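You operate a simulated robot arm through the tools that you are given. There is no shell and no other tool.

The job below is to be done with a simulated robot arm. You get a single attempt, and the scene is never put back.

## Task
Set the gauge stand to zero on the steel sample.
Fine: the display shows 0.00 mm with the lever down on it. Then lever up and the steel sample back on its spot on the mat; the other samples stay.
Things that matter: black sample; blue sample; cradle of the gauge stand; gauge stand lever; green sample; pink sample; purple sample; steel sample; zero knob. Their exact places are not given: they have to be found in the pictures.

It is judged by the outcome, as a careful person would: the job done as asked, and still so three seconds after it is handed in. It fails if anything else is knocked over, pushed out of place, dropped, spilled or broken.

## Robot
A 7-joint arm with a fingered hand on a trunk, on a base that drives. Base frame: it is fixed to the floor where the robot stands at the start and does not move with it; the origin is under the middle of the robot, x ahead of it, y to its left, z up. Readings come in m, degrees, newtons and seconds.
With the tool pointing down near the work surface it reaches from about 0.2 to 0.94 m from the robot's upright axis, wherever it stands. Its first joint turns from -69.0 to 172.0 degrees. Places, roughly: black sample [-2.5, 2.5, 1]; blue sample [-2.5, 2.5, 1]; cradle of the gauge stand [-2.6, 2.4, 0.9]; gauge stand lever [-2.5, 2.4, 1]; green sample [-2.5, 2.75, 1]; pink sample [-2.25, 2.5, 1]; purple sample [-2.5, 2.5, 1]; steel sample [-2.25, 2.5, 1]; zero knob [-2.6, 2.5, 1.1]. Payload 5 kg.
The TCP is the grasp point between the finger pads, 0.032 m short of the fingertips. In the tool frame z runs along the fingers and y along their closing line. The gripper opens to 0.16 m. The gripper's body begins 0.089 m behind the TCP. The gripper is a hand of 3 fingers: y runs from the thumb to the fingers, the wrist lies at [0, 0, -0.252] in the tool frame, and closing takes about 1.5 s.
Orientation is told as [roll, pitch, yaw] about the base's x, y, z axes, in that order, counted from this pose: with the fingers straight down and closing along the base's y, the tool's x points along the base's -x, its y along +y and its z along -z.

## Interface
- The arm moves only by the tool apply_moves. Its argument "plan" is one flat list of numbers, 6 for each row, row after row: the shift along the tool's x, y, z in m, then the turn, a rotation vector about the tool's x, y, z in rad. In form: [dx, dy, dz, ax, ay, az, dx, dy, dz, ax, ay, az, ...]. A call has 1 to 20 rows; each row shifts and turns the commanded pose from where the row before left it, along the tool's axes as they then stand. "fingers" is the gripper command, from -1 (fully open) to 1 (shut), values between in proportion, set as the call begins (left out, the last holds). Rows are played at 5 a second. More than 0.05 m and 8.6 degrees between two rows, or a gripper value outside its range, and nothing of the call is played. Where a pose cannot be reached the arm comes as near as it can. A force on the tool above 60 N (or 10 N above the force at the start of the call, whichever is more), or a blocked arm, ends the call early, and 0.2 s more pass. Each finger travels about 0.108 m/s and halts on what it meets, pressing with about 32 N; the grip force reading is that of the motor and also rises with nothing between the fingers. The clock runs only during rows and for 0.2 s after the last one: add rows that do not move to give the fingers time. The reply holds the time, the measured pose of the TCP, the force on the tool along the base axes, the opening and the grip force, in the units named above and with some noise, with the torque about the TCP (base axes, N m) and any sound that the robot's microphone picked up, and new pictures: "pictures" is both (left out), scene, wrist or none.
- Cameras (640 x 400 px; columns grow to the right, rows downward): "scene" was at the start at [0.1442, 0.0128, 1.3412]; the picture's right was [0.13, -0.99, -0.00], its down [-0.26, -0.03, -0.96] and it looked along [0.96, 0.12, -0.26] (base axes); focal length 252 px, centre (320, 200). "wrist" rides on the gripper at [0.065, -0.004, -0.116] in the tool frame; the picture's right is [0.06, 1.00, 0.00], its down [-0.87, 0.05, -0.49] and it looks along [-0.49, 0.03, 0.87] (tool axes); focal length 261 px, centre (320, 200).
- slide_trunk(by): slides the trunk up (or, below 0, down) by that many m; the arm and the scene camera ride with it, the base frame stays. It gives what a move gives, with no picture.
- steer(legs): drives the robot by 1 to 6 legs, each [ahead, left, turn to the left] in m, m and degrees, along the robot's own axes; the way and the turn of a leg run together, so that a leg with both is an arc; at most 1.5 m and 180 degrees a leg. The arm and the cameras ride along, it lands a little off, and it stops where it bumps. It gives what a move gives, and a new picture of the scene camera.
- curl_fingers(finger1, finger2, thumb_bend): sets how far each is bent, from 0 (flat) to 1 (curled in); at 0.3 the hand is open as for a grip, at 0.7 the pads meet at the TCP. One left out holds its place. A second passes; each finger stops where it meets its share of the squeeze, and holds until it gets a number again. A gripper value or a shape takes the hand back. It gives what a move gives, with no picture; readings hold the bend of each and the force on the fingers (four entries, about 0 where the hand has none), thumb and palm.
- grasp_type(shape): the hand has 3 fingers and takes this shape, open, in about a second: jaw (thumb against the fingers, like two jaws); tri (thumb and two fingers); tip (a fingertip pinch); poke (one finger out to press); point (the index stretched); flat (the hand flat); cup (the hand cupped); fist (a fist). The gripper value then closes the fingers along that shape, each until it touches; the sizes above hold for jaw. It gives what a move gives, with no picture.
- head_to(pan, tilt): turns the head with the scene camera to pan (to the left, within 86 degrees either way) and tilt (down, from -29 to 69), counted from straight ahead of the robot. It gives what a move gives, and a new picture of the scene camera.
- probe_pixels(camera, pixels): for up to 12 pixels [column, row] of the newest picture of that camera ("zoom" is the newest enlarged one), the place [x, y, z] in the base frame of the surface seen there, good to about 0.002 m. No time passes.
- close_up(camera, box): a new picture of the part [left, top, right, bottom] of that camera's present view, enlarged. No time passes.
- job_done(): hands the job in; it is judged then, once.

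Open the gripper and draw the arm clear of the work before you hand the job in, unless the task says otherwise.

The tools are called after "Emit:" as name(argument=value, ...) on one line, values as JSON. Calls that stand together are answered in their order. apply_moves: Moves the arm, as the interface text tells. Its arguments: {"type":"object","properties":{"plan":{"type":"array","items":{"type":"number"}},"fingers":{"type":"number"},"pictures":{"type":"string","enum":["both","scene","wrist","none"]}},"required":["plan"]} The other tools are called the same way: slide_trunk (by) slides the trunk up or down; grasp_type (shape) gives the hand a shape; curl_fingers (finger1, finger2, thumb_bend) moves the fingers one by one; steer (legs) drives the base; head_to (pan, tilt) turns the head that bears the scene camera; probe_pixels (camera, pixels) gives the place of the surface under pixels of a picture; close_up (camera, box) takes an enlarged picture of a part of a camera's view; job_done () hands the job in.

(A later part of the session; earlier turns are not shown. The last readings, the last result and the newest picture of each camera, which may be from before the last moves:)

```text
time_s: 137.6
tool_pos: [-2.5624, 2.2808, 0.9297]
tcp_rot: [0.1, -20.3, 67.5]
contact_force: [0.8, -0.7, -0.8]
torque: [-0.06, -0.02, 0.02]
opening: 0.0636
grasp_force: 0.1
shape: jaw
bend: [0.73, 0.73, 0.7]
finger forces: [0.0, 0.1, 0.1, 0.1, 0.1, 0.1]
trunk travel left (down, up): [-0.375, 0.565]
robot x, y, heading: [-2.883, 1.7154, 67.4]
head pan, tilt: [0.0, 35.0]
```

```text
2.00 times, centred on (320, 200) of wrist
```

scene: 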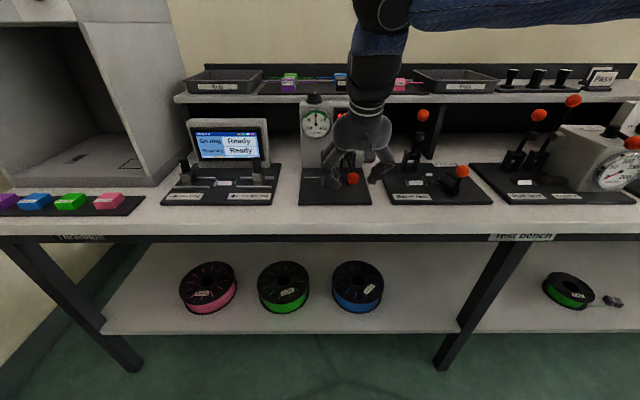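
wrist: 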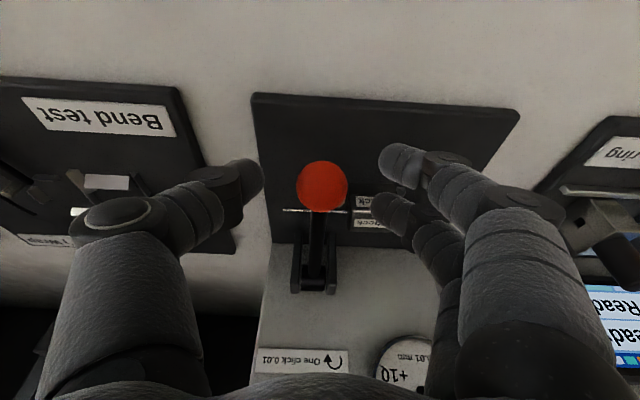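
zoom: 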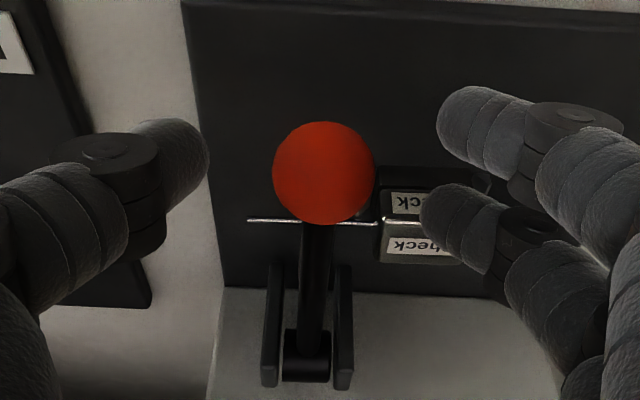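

Ball between the fingers, no contact with the sample. I close on the ball.

Emit:
apply_moves(plan=[0, 0, 0, 0, 0, 0, 0, 0, 0, 0, 0, 0, 0, 0, 0, 0, 0, 0, 0, 0, 0, 0, 0, 0, 0, 0, 0, 0, 0, 0], fingers=0.85, pictures="wrist")

```text
time_s: 138.8
tool_pos: [-2.561, 2.2805, 0.9323]
tcp_rot: [0.2, -20.1, 67.5]
contact_force: [1.3, -0.2, -1.3]
torque: [-0.02, -0.05, -0.03]
opening: 0.0186
grasp_force: 31.6
shape: jaw
bend: [0.72, 0.72, 0.7]
finger forces: [12.2, 14.1, 0.1, 0.0, 29.5, 0.0]
trunk travel left (down, up): [-0.375, 0.565]
robot x, y, heading: [-2.8878, 1.7159, 67.3]
head pan, tilt: [0.0, 35.0]
```

wrist: 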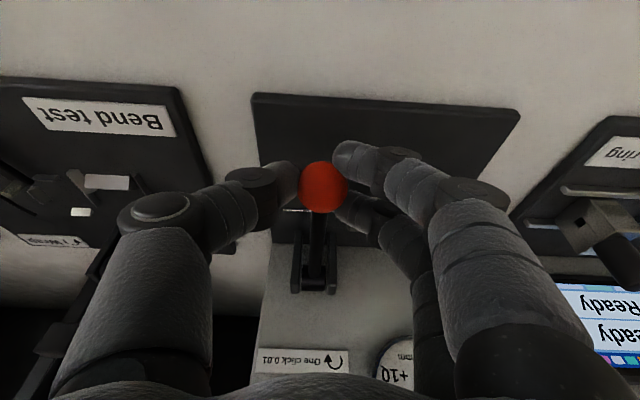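

Good grip on the ball. I swing the lever back up along the arc, first 40°.

Emit:
apply_moves(plan=[-0.0045, 0, -0.0098, 0, 0, 0, -0.0046, 0, -0.0097, 0, 0, 0, -0.0061, 0, -0.0088, 0, 0, 0, -0.0062, 0, -0.0088, 0, 0, 0, -0.0076, 0, -0.0076, 0, 0, 0, -0.0076, 0, -0.0075, 0, 0, 0, -0.0088, 0, -0.0062, 0, 0, 0, -0.0088, 0, -0.0061, 0, 0, 0, 0, 0, 0, 0, 0, 0], pictures="both")

```text
time_s: 140.8
tool_pos: [-2.5511, 2.3051, 1.0109]
tcp_rot: [0.1, -20.3, 67.5]
contact_force: [-5.3, -7.9, 2.9]
torque: [-0.56, 0.3, -0.06]
opening: 0.0189
grasp_force: 31.5
shape: jaw
bend: [0.74, 0.71, 0.7]
finger forces: [26.7, 15.2, 0.0, 0.0, 31.2, 0.0]
trunk travel left (down, up): [-0.375, 0.565]
robot x, y, heading: [-2.8835, 1.7162, 67.2]
head pan, tilt: [0.0, 35.0]
```

scene: 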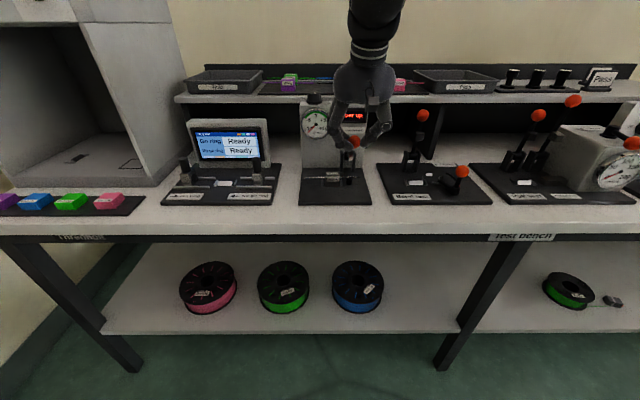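
wrist: 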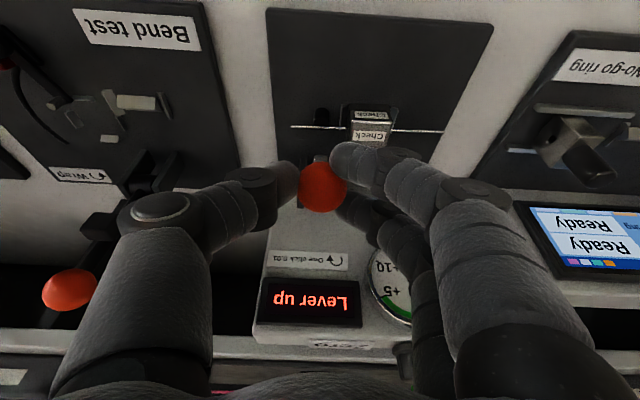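

The display already says "Lever up"; forces stay ~10 N. I continue the arc to the upright rest.

Emit:
apply_moves(plan=[-0.0097, 0, -0.0045, 0, 0, 0, -0.0097, 0, -0.0045, 0, 0, 0, -0.0103, 0, -0.0028, 0, 0, 0, -0.0104, 0, -0.0028, 0, 0, 0, -0.0106, 0, -0.001, 0, 0, 0, -0.0107, 0, -0.001, 0, 0, 0, -0.0107, 0, 0.0009, 0, 0, 0, -0.0107, 0, 0.001, 0, 0, 0, 0, 0, 0, 0, 0, 0], pictures="both")

```text
time_s: 142.8
tool_pos: [-2.5235, 2.3723, 1.0535]
tcp_rot: [-0.1, -20.2, 67.5]
contact_force: [-3.7, -2.7, 12.6]
torque: [-0.42, 0.18, -0.02]
opening: 0.0192
grasp_force: 32.5
shape: jaw
bend: [0.75, 0.71, 0.71]
finger forces: [25.8, 19.7, 0.0, 0.0, 30.1, 0.0]
trunk travel left (down, up): [-0.375, 0.565]
robot x, y, heading: [-2.8834, 1.7139, 67.5]
head pan, tilt: [0.0, 35.0]
```

scene: 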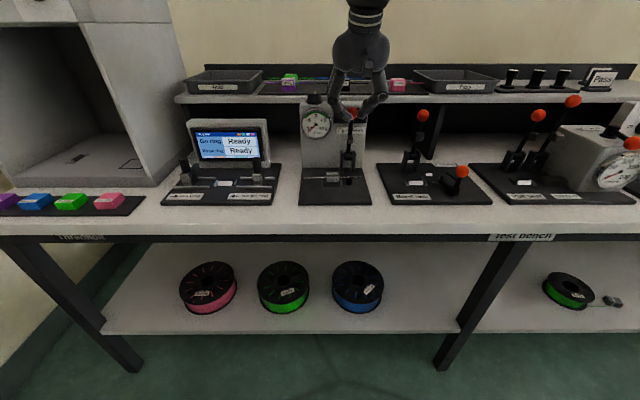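
wrist: 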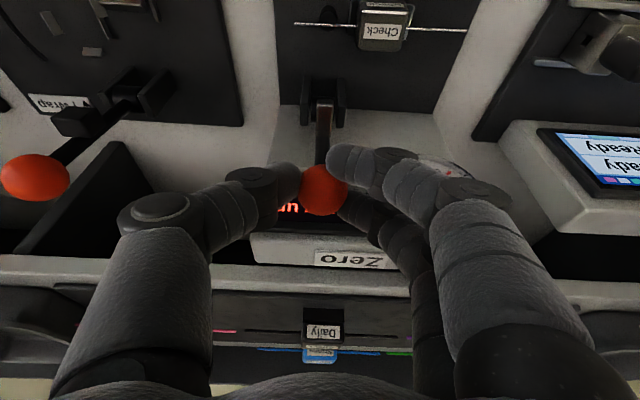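

The lever is at ~10°; 16 mm remain to its original place. I finish in two small rows, slightly higher.

Emit:
apply_moves(plan=[-0.0085, 0, 0.0008, 0, 0, 0, -0.0085, 0, 0.0008, 0, 0, 0, 0, 0, 0, 0, 0, 0], pictures="none")

```text
time_s: 143.6
tool_pos: [-2.5192, 2.3856, 1.0565]
tcp_rot: [-0.1, -20.0, 67.6]
contact_force: [-21.6, -47.0, -16.5]
torque: [-1.3, 0.66, 0.14]
opening: 0.0187
grasp_force: 32.0
shape: jaw
bend: [0.75, 0.71, 0.7]
finger forces: [50.6, 12.7, 0.0, 0.1, 30.3, 0.0]
trunk travel left (down, up): [-0.375, 0.565]
robot x, y, heading: [-2.8853, 1.7138, 67.1]
head pan, tilt: [0.0, 35.0]
```

The lever is firmly against its upright stop (~50 N). I back off 3 mm to relieve it, then release.

Emit:
apply_moves(plan=[0.0035, 0, 0.001, 0, 0, 0, 0, 0, 0, 0, 0, 0], pictures="none")

```text
time_s: 144.2
tool_pos: [-2.5193, 2.3841, 1.0562]
tcp_rot: [0.1, -20.2, 67.4]
contact_force: [-15.5, -36.1, -10.9]
torque: [-1.03, 0.51, 0.04]
opening: 0.0189
grasp_force: 32.1
shape: jaw
bend: [0.75, 0.71, 0.7]
finger forces: [42.9, 14.0, 0.1, 0.0, 30.2, 0.0]
trunk travel left (down, up): [-0.375, 0.565]
robot x, y, heading: [-2.8865, 1.7126, 67.3]
head pan, tilt: [0.0, 35.0]
```

I back off another 6 mm to bring the push near zero.

Emit:
apply_moves(plan=[0.006, 0, 0, 0, 0, 0, 0, 0, 0, 0, 0, 0], pictures="none")

```text
time_s: 144.8
tool_pos: [-2.5217, 2.3807, 1.0558]
tcp_rot: [0.1, -20.4, 67.4]
contact_force: [0.2, -1.5, 14.2]
torque: [-0.15, 0.1, -0.1]
opening: 0.0187
grasp_force: 31.6
shape: jaw
bend: [0.75, 0.71, 0.7]
finger forces: [24.4, 20.6, 0.1, 0.0, 31.1, 0.0]
trunk travel left (down, up): [-0.375, 0.565]
robot x, y, heading: [-2.8873, 1.7156, 67.1]
head pan, tilt: [0.0, 35.0]
```

Side push is gone. I open the fingers and check the lever stays up.

Emit:
apply_moves(plan=[0, 0, 0, 0, 0, 0, 0, 0, 0, 0, 0, 0, 0, 0, 0, 0, 0, 0], fingers=0.15, pictures="both")

Emit:
close_up(camera="scene", box=[284, 80, 380, 200])

```text
time_s: 145.6
tool_pos: [-2.5207, 2.3819, 1.052]
tcp_rot: [0.1, -20.1, 67.5]
contact_force: [0.0, -0.1, 0.0]
torque: [-0.01, 0.0, 0.01]
opening: 0.0674
grasp_force: 0.1
shape: jaw
bend: [0.73, 0.73, 0.7]
finger forces: [0.0, 0.0, 0.1, 0.0, 0.0, 0.1]
trunk travel left (down, up): [-0.375, 0.565]
robot x, y, heading: [-2.8818, 1.7123, 67.1]
head pan, tilt: [0.0, 35.0]
```

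scene: 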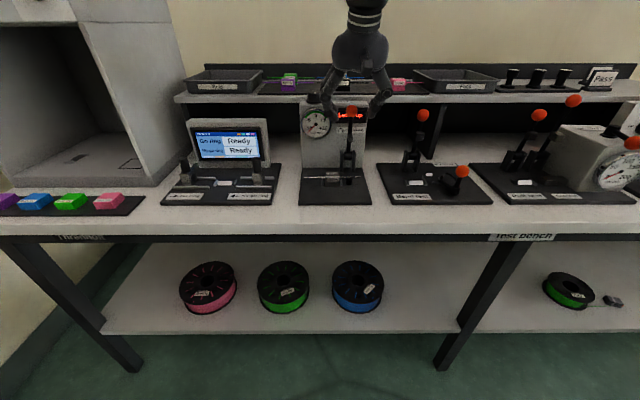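
wrist: 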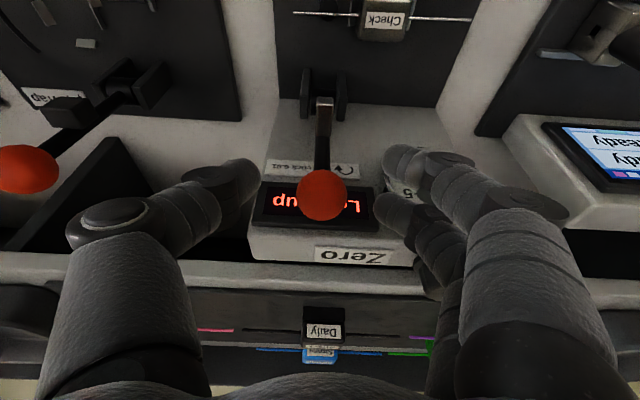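

```text
3.33 times, centred on (332, 140) of scene
```

zoom: 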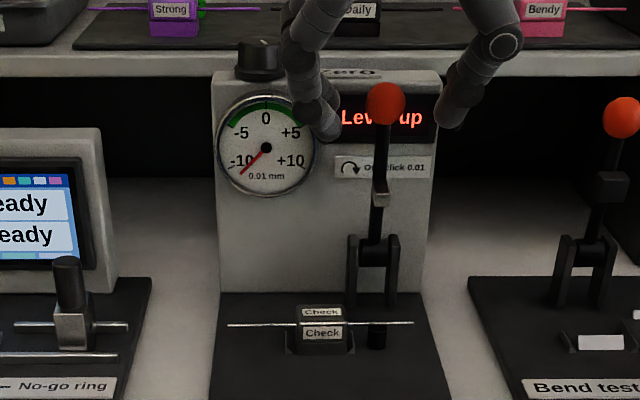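

The lever is up and stays; display reads "Lever up". I withdraw the hand along the tool axis.

Emit:
apply_moves(plan=[0, 0, -0.03, 0, 0, 0, 0, 0, -0.045, 0, 0, 0, 0, 0, -0.045, 0, 0, 0, 0, 0, -0.045, 0, 0, 0, 0, 0, 0, 0, 0, 0], pictures="scene")

Emit:
close_up(camera="scene", box=[284, 85, 380, 205])

Emit:
close_up(camera="scene", box=[306, 150, 370, 200])

```text
time_s: 146.8
tool_pos: [-2.5414, 2.33, 1.2077]
tcp_rot: [0.1, -20.1, 67.4]
contact_force: [-0.3, -0.8, -0.1]
torque: [-0.01, -0.01, -0.02]
opening: 0.0672
grasp_force: 0.1
shape: jaw
bend: [0.73, 0.73, 0.7]
finger forces: [0.0, 0.1, 0.1, 0.0, 0.0, 0.1]
trunk travel left (down, up): [-0.375, 0.565]
robot x, y, heading: [-2.8855, 1.7153, 67.2]
head pan, tilt: [0.0, 35.0]
```

scene: 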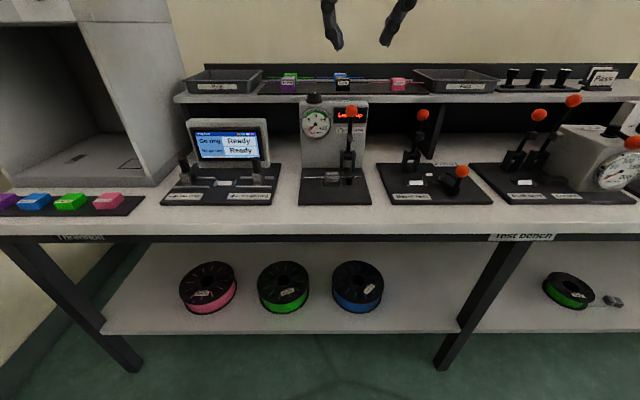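

```text
3.33 times, centred on (332, 145) of scene
```

zoom: 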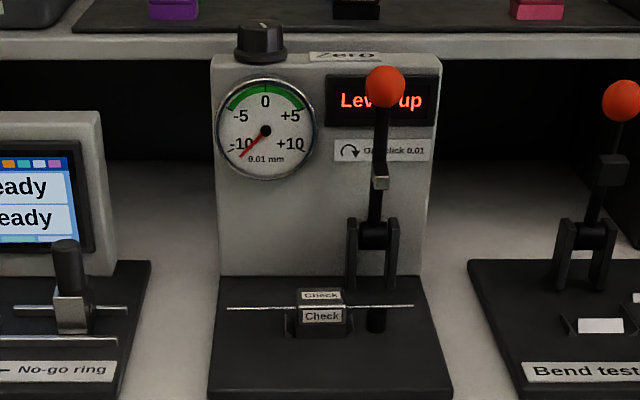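

```text
8.00 times, centred on (338, 175) of scene
```

zoom: 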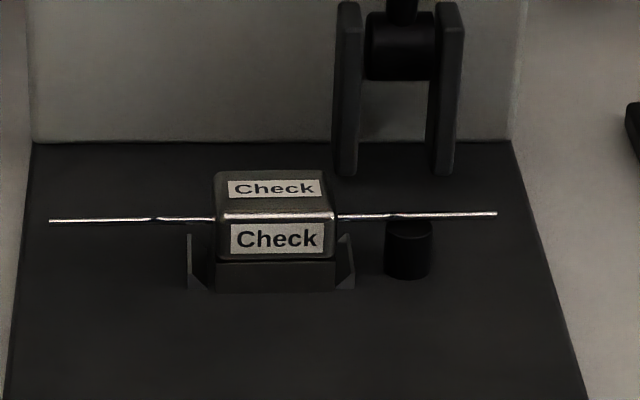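

The sample is unchanged in the cradle. I probe its strand ends and block corners to set the retrieval grip exactly.

Emit:
probe_pixels(camera="zoom", pixels=[[53, 220], [494, 213], [222, 216], [328, 214], [275, 175], [275, 205], [275, 240], [222, 180], [325, 178], [225, 255], [328, 255], [120, 218]])

```text
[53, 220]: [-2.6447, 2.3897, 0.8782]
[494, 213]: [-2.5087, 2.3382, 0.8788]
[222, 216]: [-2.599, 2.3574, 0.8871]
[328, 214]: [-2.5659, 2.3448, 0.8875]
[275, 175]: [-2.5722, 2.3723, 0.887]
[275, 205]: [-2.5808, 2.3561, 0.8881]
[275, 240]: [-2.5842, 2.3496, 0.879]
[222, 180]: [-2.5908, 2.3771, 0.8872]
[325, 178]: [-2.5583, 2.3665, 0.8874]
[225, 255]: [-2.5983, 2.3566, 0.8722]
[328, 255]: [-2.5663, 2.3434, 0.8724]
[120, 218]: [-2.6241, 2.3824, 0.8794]
```

The block is level, centred, with a slight 2° yaw. I untilt the hand and turn to yaw ≈159° to match it, narrowing the jaw to 50 mm.

Emit:
apply_moves(plan=[0, 0, 0, 0, 0.1163, 0, 0, 0, 0, 0, 0.1163, 0, 0, 0, 0, 0, 0.1163, 0, 0, 0, 0, 0, 0, -0.1456, 0, 0, 0, 0, 0, -0.1456, 0, 0, 0, 0, 0, -0.1456, 0, 0, 0, 0, 0, -0.1456, 0, 0, 0, 0, 0, -0.1456, 0, 0, 0, 0, 0, -0.1456, 0, 0, 0, 0, 0, -0.1456, 0, 0, 0, 0, 0, -0.1456, 0, 0, 0, 0, 0, -0.1456, 0, 0, 0, 0, 0, -0.1456, 0, 0, 0, 0, 0, -0.1456, 0, 0, 0, 0, 0, 0], fingers=0.375, pictures="none")

```text
time_s: 150.0
tool_pos: [-2.5421, 2.3287, 1.2086]
tcp_rot: [-0.2, 0.0, 159.3]
contact_force: [0.5, 0.1, 0.2]
torque: [0.0, -0.01, 0.01]
opening: 0.0505
grasp_force: 0.1
shape: jaw
bend: [0.73, 0.73, 0.7]
finger forces: [0.0, 0.0, 0.2, 0.0, 0.0, 0.0]
trunk travel left (down, up): [-0.375, 0.565]
robot x, y, heading: [-2.8824, 1.7167, 67.4]
head pan, tilt: [0.0, 35.0]
```

Now I shift over the sample, apply the same lean as before, and descend to z ≈ 1.05.

Emit:
apply_moves(plan=[-0.0241, -0.0093, 0, 0, 0, 0, -0.0241, -0.0094, 0, 0, 0, 0, 0, 0, 0, 0.08, 0.06, 0, -0.0024, 0.0032, 0.0398, 0, 0, 0, -0.0024, 0.0032, 0.0398, 0, 0, 0, -0.0024, 0.0032, 0.0398, 0, 0, 0, -0.0021, 0.0028, 0.0348, 0, 0, 0, 0, 0, 0, 0, 0, 0], pictures="both")

Emit:
close_up(camera="wrist", box=[200, 60, 440, 210])

```text
time_s: 151.8
tool_pos: [-2.5806, 2.3624, 1.0527]
tcp_rot: [-4.8, 3.4, 159.1]
contact_force: [-0.3, 0.4, -0.3]
torque: [0.01, 0.02, 0.04]
opening: 0.0499
grasp_force: 0.0
shape: jaw
bend: [0.73, 0.73, 0.7]
finger forces: [0.0, 0.1, 0.1, 0.1, 0.0, 0.0]
trunk travel left (down, up): [-0.375, 0.565]
robot x, y, heading: [-2.8837, 1.7154, 67.4]
head pan, tilt: [0.0, 35.0]
```

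scene: 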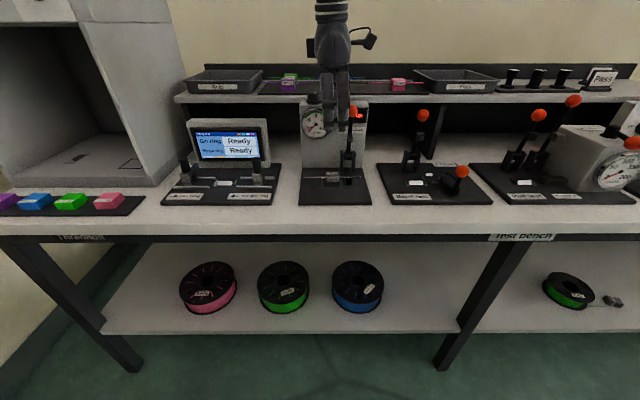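
wrist: 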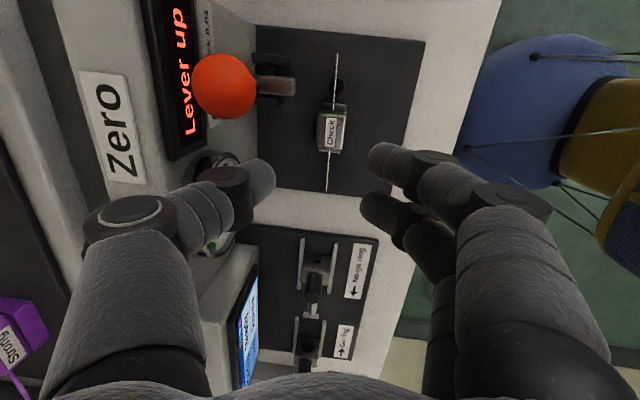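

```text
2.67 times, centred on (320, 135) of wrist
```

zoom: 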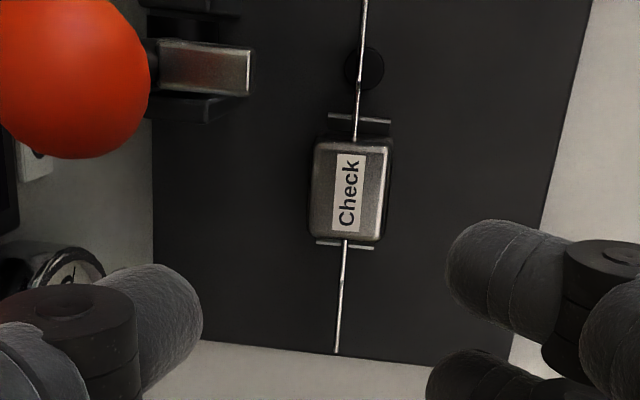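

The sample is aligned with the hand axis (within ~2 mm). I trim 1.5 mm toward the robot and descend to z ≈ 0.96.

Emit:
apply_moves(plan=[-0.0019, 0.003, 0.0308, 0, 0, 0, -0.0018, 0.003, 0.0308, 0, 0, 0, -0.0018, 0.003, 0.0308, 0, 0, 0, 0, 0, 0, 0, 0, 0], pictures="both")

Emit:
close_up(camera="wrist", box=[200, 80, 440, 230])

Emit:
close_up(camera="scene", box=[296, 110, 376, 200])

```text
time_s: 152.8
tool_pos: [-2.5814, 2.361, 0.9603]
tcp_rot: [-4.7, 3.5, 159.1]
contact_force: [-3.4, -6.0, -0.6]
torque: [0.25, -0.14, 0.09]
opening: 0.048
grasp_force: 0.1
shape: jaw
bend: [0.73, 0.73, 0.7]
finger forces: [0.0, 0.0, 0.1, 0.1, 7.2, 0.0]
trunk travel left (down, up): [-0.375, 0.565]
robot x, y, heading: [-2.8841, 1.7123, 67.5]
head pan, tilt: [0.0, 35.0]
```

scene: 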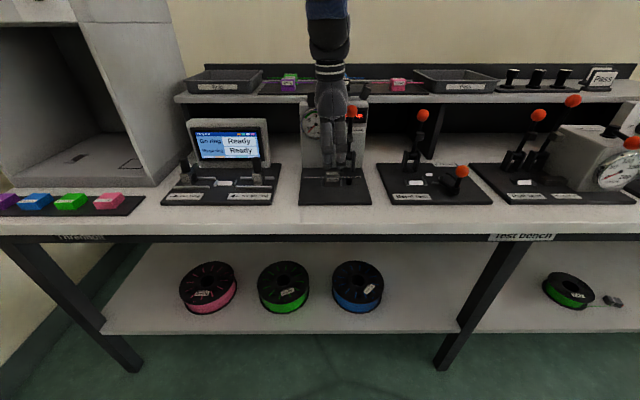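
wrist: 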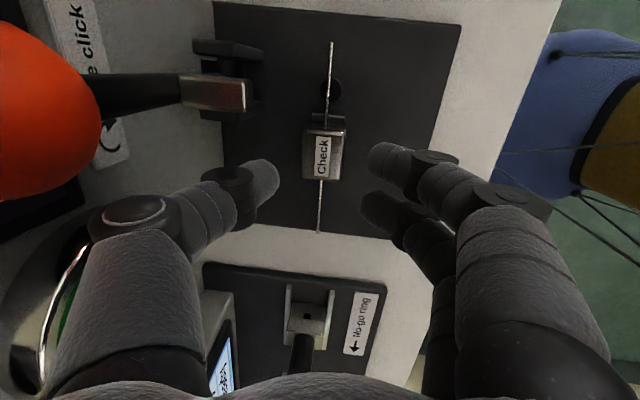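

```text
2.67 times, centred on (320, 155) of wrist
```

zoom: 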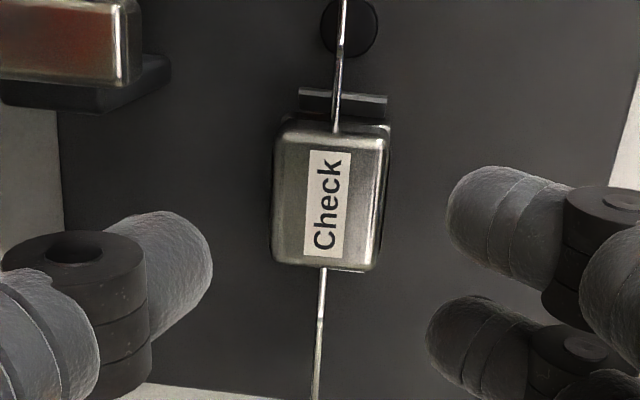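

```text
4.44 times, centred on (336, 155) of scene
```

zoom: 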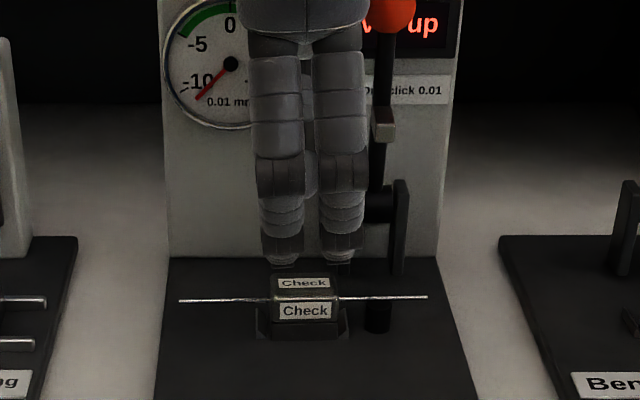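

The thumb lightly touches something behind (7 N, likely the dial rim) because the jaw is wider than last time. I narrow the jaw to ~42 mm and recheck.

Emit:
apply_moves(plan=[0, 0, 0, 0, 0, 0, 0, 0, 0, 0, 0, 0], fingers=0.49, pictures="none")

```text
time_s: 153.4
tool_pos: [-2.5818, 2.3617, 0.9594]
tcp_rot: [-4.8, 3.4, 159.1]
contact_force: [0.2, 0.5, -0.7]
torque: [0.0, 0.02, 0.0]
opening: 0.0412
grasp_force: 0.0
shape: jaw
bend: [0.73, 0.73, 0.7]
finger forces: [0.0, 0.0, 0.1, 0.0, 0.0, 0.1]
trunk travel left (down, up): [-0.375, 0.565]
robot x, y, heading: [-2.8869, 1.7133, 67.7]
head pan, tilt: [0.0, 35.0]
```

Contact cleared (0 N). The block is on the hand axis, so I descend the last 57 mm to the grip height.

Emit:
apply_moves(plan=[-0.0008, 0.0016, 0.0199, 0, 0, 0, -0.0008, 0.0016, 0.0199, 0, 0, 0, -0.0006, 0.0014, 0.0173, 0, 0, 0, 0, 0, 0, 0, 0, 0], pictures="both")

Emit:
close_up(camera="wrist", box=[160, 60, 480, 260])

```text
time_s: 154.4
tool_pos: [-2.5796, 2.3617, 0.902]
tcp_rot: [-4.7, 3.4, 159.2]
contact_force: [0.3, 0.4, 0.2]
torque: [0.0, 0.01, -0.02]
opening: 0.0412
grasp_force: 0.1
shape: jaw
bend: [0.73, 0.73, 0.7]
finger forces: [0.0, 0.0, 0.1, 0.1, 0.0, 0.0]
trunk travel left (down, up): [-0.375, 0.565]
robot x, y, heading: [-2.8832, 1.72, 67.4]
head pan, tilt: [0.0, 35.0]
```

scene: 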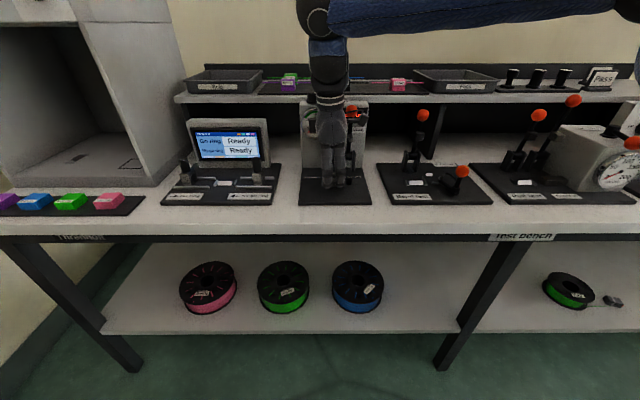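
wrist: 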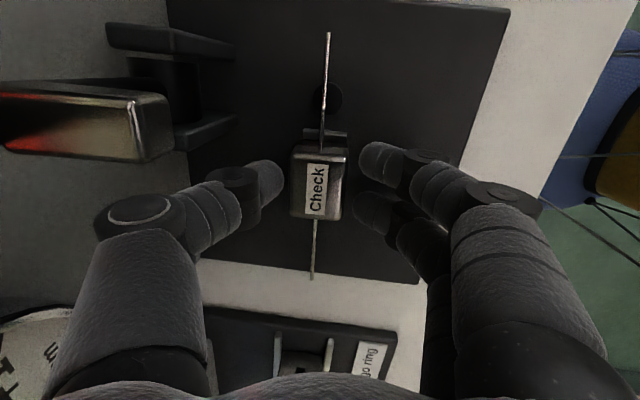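

```text
2.00 times, centred on (320, 160) of wrist
```

zoom: 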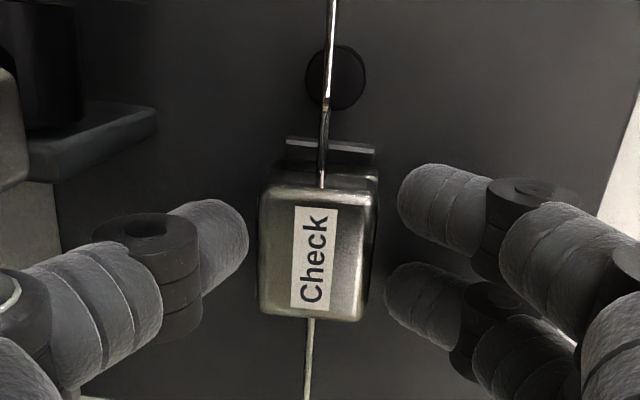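

The block sits centrally between thumb and fingers with zero contact. I close on it.

Emit:
apply_moves(plan=[0, 0, 0, 0, 0, 0, 0, 0, 0, 0, 0, 0, 0, 0, 0, 0, 0, 0, 0, 0, 0, 0, 0, 0], fingers=0.75, pictures="wrist")

Emit:
close_up(camera="wrist", box=[160, 60, 480, 260])

```text
time_s: 155.4
tool_pos: [-2.5803, 2.3619, 0.9028]
tcp_rot: [-4.6, 3.4, 159.1]
contact_force: [0.2, -0.4, 0.3]
torque: [-0.06, -0.01, 0.0]
opening: 0.0257
grasp_force: 32.8
shape: jaw
bend: [0.72, 0.72, 0.7]
finger forces: [14.4, 14.5, 0.0, 0.1, 28.9, 0.0]
trunk travel left (down, up): [-0.375, 0.565]
robot x, y, heading: [-2.8861, 1.716, 67.4]
head pan, tilt: [0.0, 35.0]
```

wrist: 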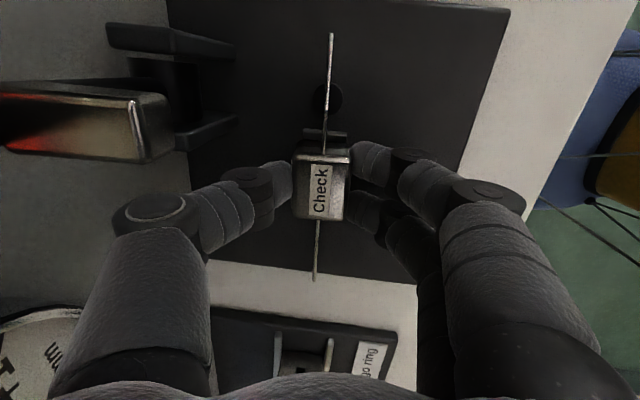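

```text
2.00 times, centred on (320, 160) of wrist
```

zoom: 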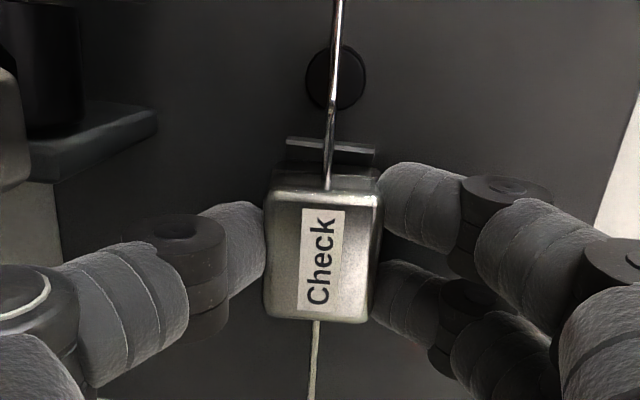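

Firm grip (14+14 vs 29 N). I lift straight up slowly out of the cradle.

Emit:
apply_moves(plan=[0.0006, -0.0008, -0.01, 0, 0, 0, 0.0009, -0.0012, -0.015, 0, 0, 0, 0.0015, -0.002, -0.025, 0, 0, 0, 0.0024, -0.0032, -0.04, 0, 0, 0, 0.0029, -0.0038, -0.048, 0, 0, 0, 0.0029, -0.0038, -0.048, 0, 0, 0, 0.0029, -0.0038, -0.048, 0, 0, 0, 0.0029, -0.0038, -0.048, 0, 0, 0, 0, 0, 0, 0, 0, 0], pictures="both")

Emit:
close_up(camera="wrist", box=[160, 100, 480, 300])

Emit:
close_up(camera="scene", box=[284, 85, 380, 205])

```text
time_s: 157.4
tool_pos: [-2.5781, 2.3627, 1.1856]
tcp_rot: [-4.7, 3.3, 159.1]
contact_force: [0.2, 0.4, -0.9]
torque: [-0.01, -0.03, 0.02]
opening: 0.0257
grasp_force: 31.8
shape: jaw
bend: [0.72, 0.72, 0.7]
finger forces: [14.5, 14.5, 0.1, 0.0, 29.0, 0.0]
trunk travel left (down, up): [-0.375, 0.565]
robot x, y, heading: [-2.8859, 1.711, 67.2]
head pan, tilt: [0.0, 35.0]
```

scene: 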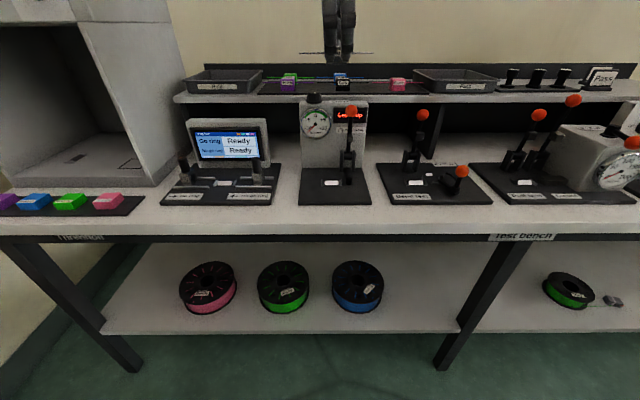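
wrist: 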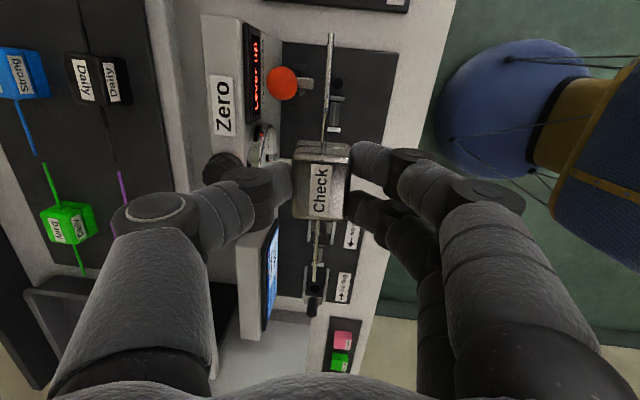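

```text
2.00 times, centred on (320, 200) of wrist
```

zoom: 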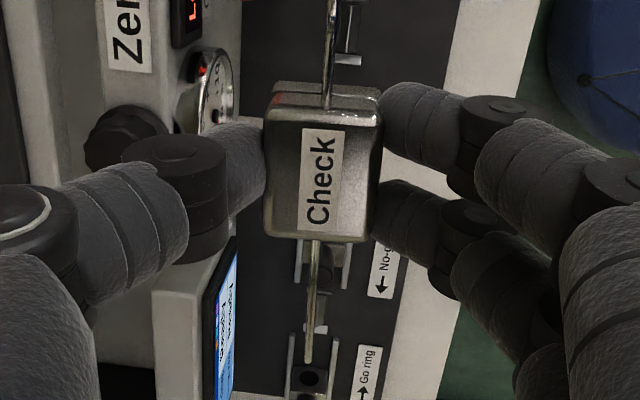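

```text
3.33 times, centred on (332, 145) of scene
```

zoom: 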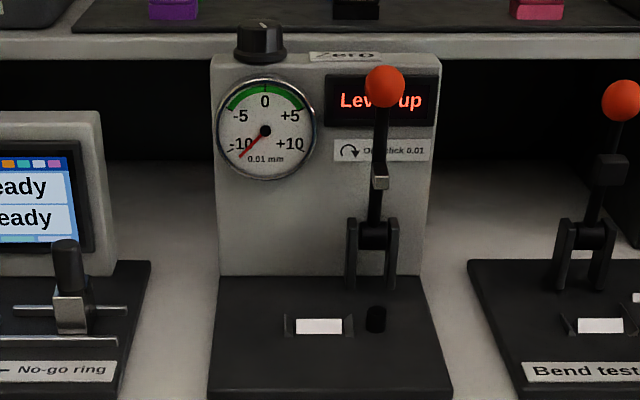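

The sample is out, cradle empty, lever up. I raise the trunk 0.35 m, then level and turn the hand back to yaw -23° (original orientation) before driving back to the sample-mat stance.

Emit:
slide_trunk(by=0.35)

Emit:
apply_moves(plan=[0, 0, 0, -0.08, -0.06, 0, 0, 0, 0, 0, 0, 0.1445, 0, 0, 0, 0, 0, 0.1445, 0, 0, 0, 0, 0, 0.1445, 0, 0, 0, 0, 0, 0.1445, 0, 0, 0, 0, 0, 0.1445, 0, 0, 0, 0, 0, 0.1445, 0, 0, 0, 0, 0, 0.1445, 0, 0, 0, 0, 0, 0.1445, 0, 0, 0, 0, 0, 0.1445, 0, 0, 0, 0, 0, 0.1445, 0, 0, 0, 0, 0, 0.1445, 0, 0, 0, 0, 0, 0], pictures="none")

Emit:
steer(legs=[[0.175, -0.185, 0]])

```text
time_s: 160.8
tool_pos: [-2.5797, 2.3617, 1.5353]
tcp_rot: [-4.7, 3.4, 159.1]
contact_force: [0.4, 0.7, -0.3]
torque: [0.01, 0.01, 0.02]
opening: 0.0257
grasp_force: 32.0
shape: jaw
bend: [0.72, 0.72, 0.7]
finger forces: [14.5, 14.5, 0.0, 0.0, 28.9, 0.0]
trunk travel left (down, up): [-0.725, 0.215]
robot x, y, heading: [-2.8806, 1.7167, 67.4]
head pan, tilt: [0.0, 35.0]
```

```text
time_s: 163.6
tool_pos: [-2.5791, 2.3613, 1.536]
tcp_rot: [0.0, -0.1, 68.1]
contact_force: [-0.8, 0.9, 0.3]
torque: [0.01, -0.03, 0.0]
opening: 0.0255
grasp_force: 32.4
shape: jaw
bend: [0.72, 0.72, 0.7]
finger forces: [14.5, 14.6, 0.1, 0.1, 29.0, 0.1]
trunk travel left (down, up): [-0.725, 0.215]
robot x, y, heading: [-2.883, 1.7125, 67.2]
head pan, tilt: [0.0, 35.0]
```

```text
time_s: 165.5
tool_pos: [-2.3413, 2.455, 1.5368]
tcp_rot: [0.1, -0.1, 68.1]
contact_force: [-0.5, 0.5, -0.6]
torque: [-0.02, 0.02, -0.04]
opening: 0.0256
grasp_force: 32.1
shape: jaw
bend: [0.72, 0.72, 0.7]
finger forces: [14.5, 14.6, 0.1, 0.0, 28.9, 0.0]
trunk travel left (down, up): [-0.725, 0.215]
robot x, y, heading: [-2.6503, 1.8071, 67.1]
head pan, tilt: [0.0, 35.0]
```

scene: 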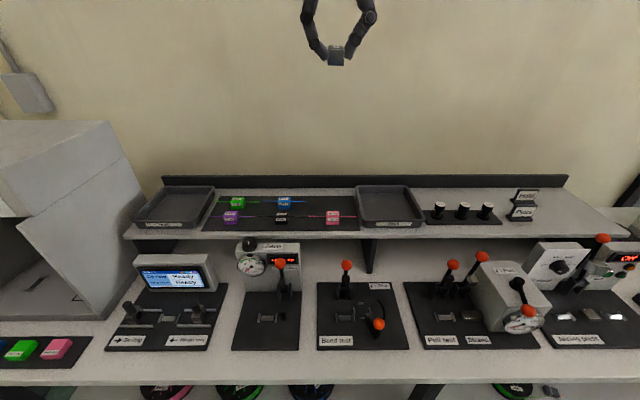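

Stance matches the earlier one. I lower to z ≈ 1.36 and turn the hand the rest of the way to yaw -22.9°.

Emit:
apply_moves(plan=[0, 0, 0.044, 0, 0, 0, 0, 0, 0.044, 0, 0, 0, 0, 0, 0.044, 0, 0, 0, 0, 0, 0.044, 0, 0, 0, 0, 0, 0, 0, 0, 0.1444, 0, 0, 0, 0, 0, 0.1444, 0, 0, 0, 0, 0, 0.1444, 0, 0, 0, 0, 0, 0.1444, 0, 0, 0, 0, 0, 0.1444, 0, 0, 0, 0, 0, 0.1444, 0, 0, 0, 0, 0, 0.1444, 0, 0, 0, 0, 0, 0.1444, 0, 0, 0, 0, 0, 0.1444, 0, 0, 0, 0, 0, 0.1444, 0, 0, 0, 0, 0, 0.1444, 0, 0, 0, 0, 0, 0], pictures="none")

Emit:
head_to(pan=0, tilt=45)

```text
time_s: 168.9
tool_pos: [-2.3417, 2.4545, 1.3603]
tcp_rot: [0.0, -0.1, -23.0]
contact_force: [-0.2, -0.7, -0.5]
torque: [0.01, 0.0, 0.02]
opening: 0.0256
grasp_force: 31.8
shape: jaw
bend: [0.72, 0.72, 0.7]
finger forces: [14.4, 14.4, 0.1, 0.0, 28.9, 0.0]
trunk travel left (down, up): [-0.725, 0.215]
robot x, y, heading: [-2.6429, 1.8061, 67.4]
head pan, tilt: [0.0, 35.0]
```

```text
time_s: 169.6
tool_pos: [-2.3424, 2.454, 1.3603]
tcp_rot: [0.0, 0.0, -22.9]
contact_force: [-0.7, -0.7, -0.4]
torque: [-0.01, 0.01, -0.02]
opening: 0.0257
grasp_force: 32.3
shape: jaw
bend: [0.72, 0.72, 0.7]
finger forces: [14.5, 14.4, 0.0, 0.0, 28.9, 0.0]
trunk travel left (down, up): [-0.725, 0.215]
robot x, y, heading: [-2.6473, 1.8085, 67.5]
head pan, tilt: [0.0, 45.0]
```

scene: 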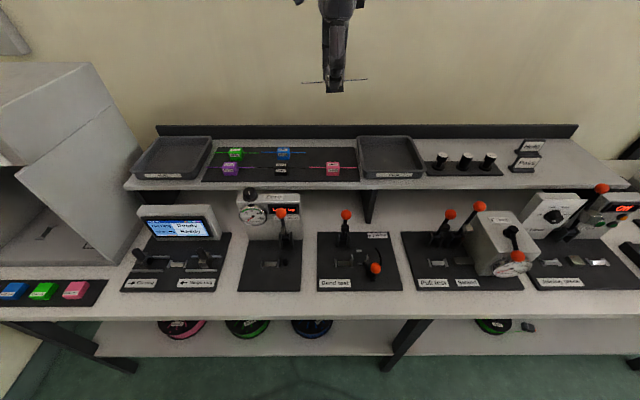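

I move over the steel sample's spot and re-apply the hand lean so the block is level, then check the pose.

Emit:
apply_moves(plan=[-0.0029, 0.0377, 0, 0, 0, 0, -0.0029, 0.0377, 0, 0, 0, 0, -0.0029, 0.0377, 0, 0, 0, 0, 0, 0, 0, 0.08, 0.06, 0, 0, 0, 0, 0, 0, 0, 0, 0, 0, 0, 0, 0], pictures="both")

Emit:
close_up(camera="scene", box=[292, 50, 372, 100])

```text
time_s: 171.0
tool_pos: [-2.2888, 2.5546, 1.3596]
tcp_rot: [-4.5, 3.6, -22.9]
contact_force: [-0.2, -1.2, -0.8]
torque: [0.0, -0.01, 0.05]
opening: 0.0255
grasp_force: 31.9
shape: jaw
bend: [0.72, 0.72, 0.7]
finger forces: [14.5, 14.6, 0.0, 0.0, 29.1, 0.0]
trunk travel left (down, up): [-0.725, 0.215]
robot x, y, heading: [-2.6488, 1.807, 67.5]
head pan, tilt: [0.0, 45.0]
```

scene: 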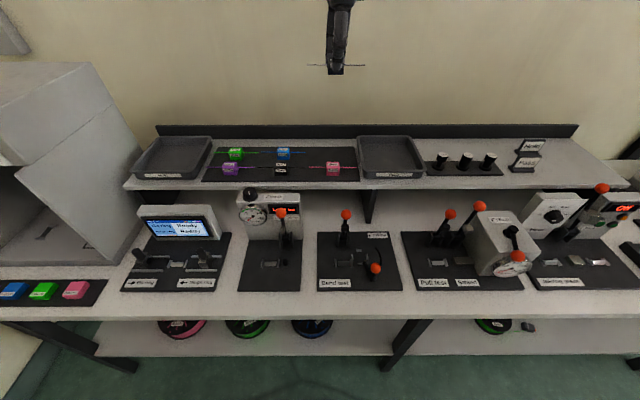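
wrist: 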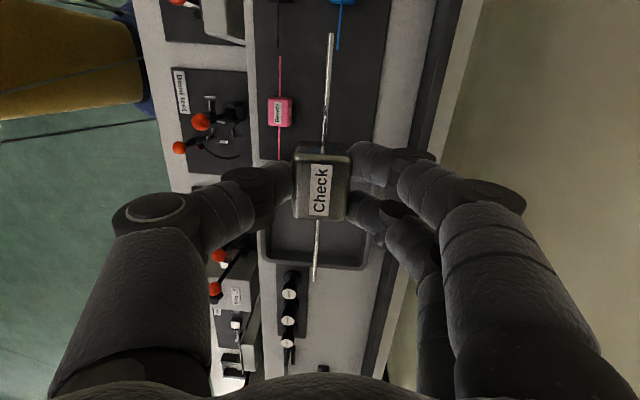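

```text
8.00 times, centred on (332, 75) of scene
```

zoom: 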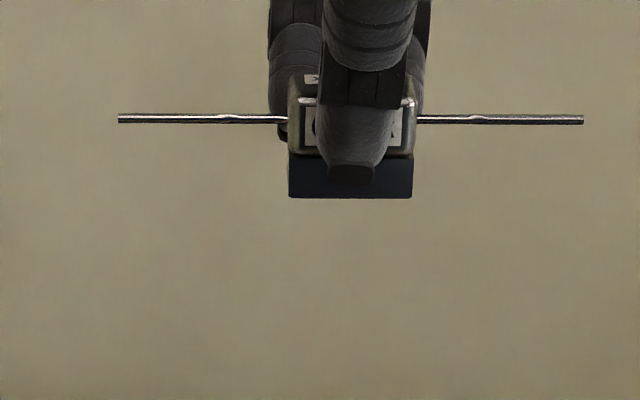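

The strand is level in the view. I probe its ends to fix the held sample's exact position relative to the TCP.

Emit:
probe_pixels(camera="zoom", pixels=[[121, 118], [580, 120], [300, 190], [400, 190], [350, 195], [200, 118], [540, 119], [298, 175], [404, 175], [405, 120]])

```text
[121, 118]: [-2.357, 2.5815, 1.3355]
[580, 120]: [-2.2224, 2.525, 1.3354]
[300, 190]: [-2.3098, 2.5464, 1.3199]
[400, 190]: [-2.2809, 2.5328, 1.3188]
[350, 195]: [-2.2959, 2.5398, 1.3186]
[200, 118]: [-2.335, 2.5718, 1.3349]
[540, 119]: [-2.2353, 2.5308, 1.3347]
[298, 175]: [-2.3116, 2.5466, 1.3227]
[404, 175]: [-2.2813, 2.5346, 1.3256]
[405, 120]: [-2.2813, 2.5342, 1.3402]
```

The held sample's midpoint is about 3.8 mm to the right of its original place; I correct that and descend 0.2 m toward the mat.

Emit:
apply_moves(plan=[0.0038, -0.0008, 0.0003, 0, 0, 0, -0.0029, 0.0038, 0.0478, 0, 0, 0, -0.0029, 0.0038, 0.0478, 0, 0, 0, -0.0029, 0.0038, 0.0478, 0, 0, 0, -0.0029, 0.0038, 0.0478, 0, 0, 0, 0, 0, 0, 0, 0, 0], pictures="both")

Emit:
close_up(camera="scene", box=[292, 110, 372, 180])

```text
time_s: 172.4
tool_pos: [-2.2947, 2.555, 1.1695]
tcp_rot: [-4.3, 3.5, -23.1]
contact_force: [-0.1, 0.2, 0.5]
torque: [0.01, -0.02, -0.01]
opening: 0.0256
grasp_force: 31.8
shape: jaw
bend: [0.72, 0.72, 0.7]
finger forces: [14.5, 14.4, 0.1, 0.1, 29.1, 0.0]
trunk travel left (down, up): [-0.725, 0.215]
robot x, y, heading: [-2.6482, 1.8035, 67.2]
head pan, tilt: [0.0, 45.0]
```

scene: 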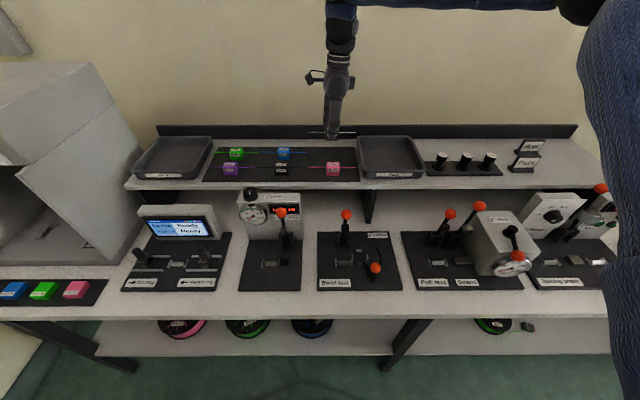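
wrist: 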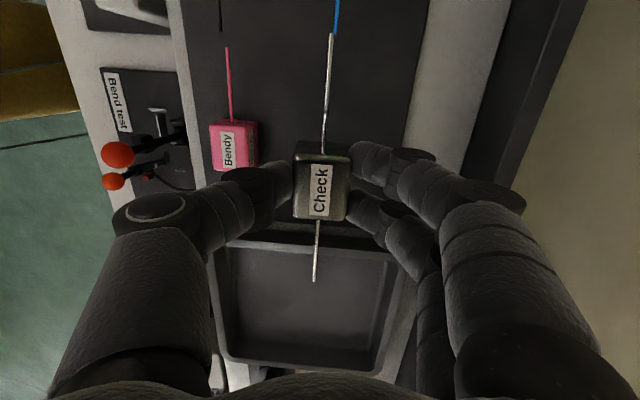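

```text
5.71 times, centred on (332, 145) of scene
```

zoom: 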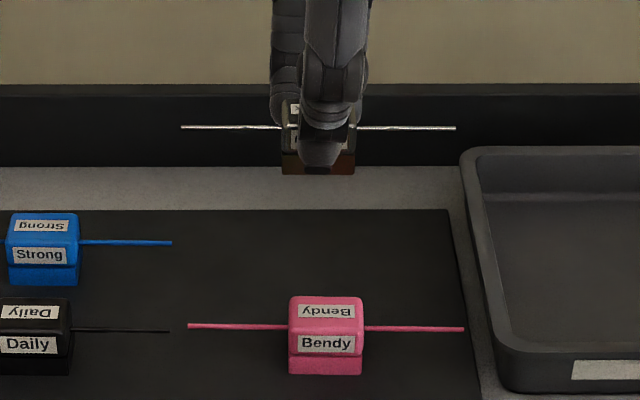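

I probe the strand ends again at this height to verify before the final descent.

Emit:
close_up(camera="scene", box=[304, 112, 360, 147])

```text
11.43 times, centred on (332, 130) of scene
```

zoom: 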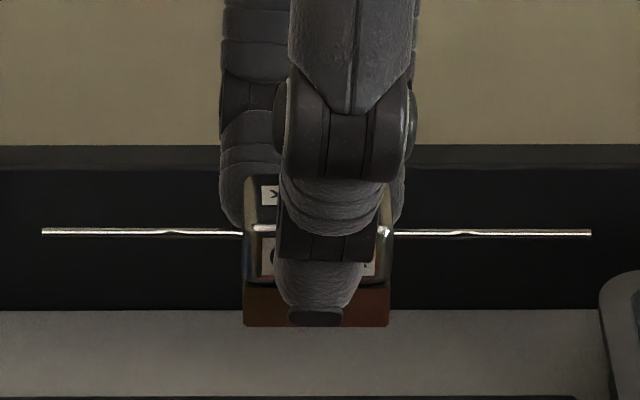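

Now I probe the ends and front face in this zoom.

Emit:
probe_pixels(camera="zoom", pixels=[[46, 231], [588, 233], [260, 310], [375, 310], [120, 232], [540, 233], [252, 210], [385, 215]])

```text
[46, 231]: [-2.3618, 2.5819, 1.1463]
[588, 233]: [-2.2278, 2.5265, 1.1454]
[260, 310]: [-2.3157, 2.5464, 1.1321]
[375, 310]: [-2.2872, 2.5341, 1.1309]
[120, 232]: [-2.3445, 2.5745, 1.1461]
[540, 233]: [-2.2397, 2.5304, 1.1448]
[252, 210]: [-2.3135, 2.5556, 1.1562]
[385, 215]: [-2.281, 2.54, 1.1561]
```

Position is within ~1.2 mm of the original and the direction matches (-22.5°). I descend 66 mm with that small trim.

Emit:
apply_moves(plan=[-0.0017, 0.0018, 0.0219, 0, 0, 0, -0.0017, 0.0018, 0.0219, 0, 0, 0, -0.0017, 0.0018, 0.0219, 0, 0, 0, 0, 0, 0, 0, 0, 0], pictures="wrist")

Emit:
close_up(camera="scene", box=[292, 130, 372, 180])

```text
time_s: 173.4
tool_pos: [-2.2923, 2.5559, 1.1031]
tcp_rot: [-4.4, 3.5, -23.0]
contact_force: [0.1, -0.6, -0.5]
torque: [0.02, 0.02, -0.03]
opening: 0.0257
grasp_force: 32.2
shape: jaw
bend: [0.72, 0.72, 0.7]
finger forces: [14.5, 14.5, 0.0, 0.0, 29.0, 0.0]
trunk travel left (down, up): [-0.725, 0.215]
robot x, y, heading: [-2.6469, 1.8033, 67.3]
head pan, tilt: [0.0, 45.0]
```

wrist: 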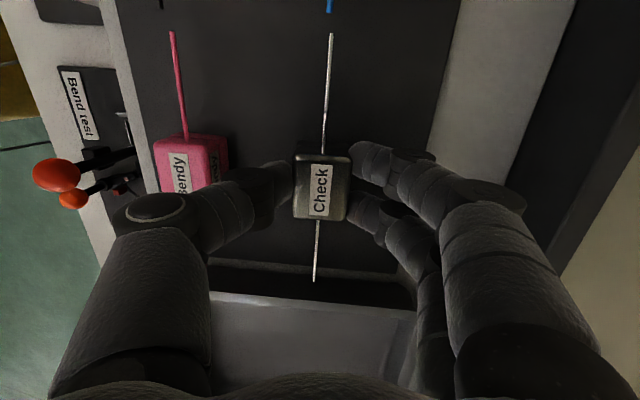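

```text
8.00 times, centred on (332, 155) of scene
```

zoom: 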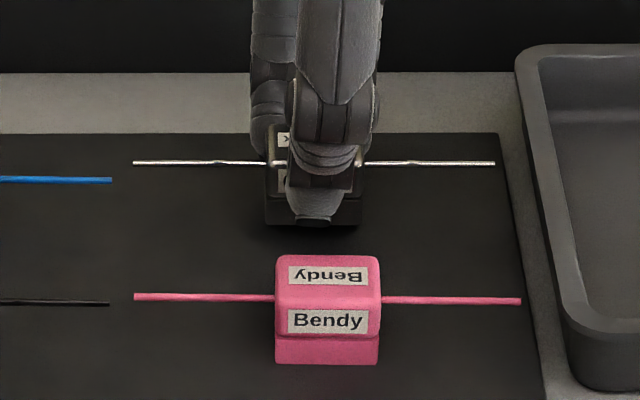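

Compared with the original picture, strand ends project to the same columns (308.6 / 353.8). I lower 6 mm, then feel for the mat.

Emit:
apply_moves(plan=[-0.0004, 0.0005, 0.006, 0, 0, 0, 0, 0, 0, 0, 0, 0], pictures="none")

Emit:
apply_moves(plan=[-0.0001, 0.0001, 0.0015, 0, 0, 0, 0, 0, 0, 0, 0, 0], pictures="none")

```text
time_s: 174.0
tool_pos: [-2.2919, 2.5556, 1.0968]
tcp_rot: [-4.4, 3.5, -23.0]
contact_force: [0.0, 0.5, -0.5]
torque: [-0.02, -0.01, -0.02]
opening: 0.0257
grasp_force: 32.2
shape: jaw
bend: [0.72, 0.72, 0.7]
finger forces: [14.6, 14.8, 0.1, 0.0, 29.4, 0.0]
trunk travel left (down, up): [-0.725, 0.215]
robot x, y, heading: [-2.6518, 1.8071, 67.2]
head pan, tilt: [0.0, 45.0]
```

```text
time_s: 174.6
tool_pos: [-2.2925, 2.5561, 1.0961]
tcp_rot: [-4.4, 3.5, -23.0]
contact_force: [1.5, 1.1, 6.4]
torque: [0.13, -0.07, 0.0]
opening: 0.0262
grasp_force: 32.2
shape: jaw
bend: [0.73, 0.73, 0.7]
finger forces: [15.7, 16.1, 0.1, 0.1, 31.0, 0.0]
trunk travel left (down, up): [-0.725, 0.215]
robot x, y, heading: [-2.6524, 1.8027, 67.4]
head pan, tilt: [0.0, 45.0]
```

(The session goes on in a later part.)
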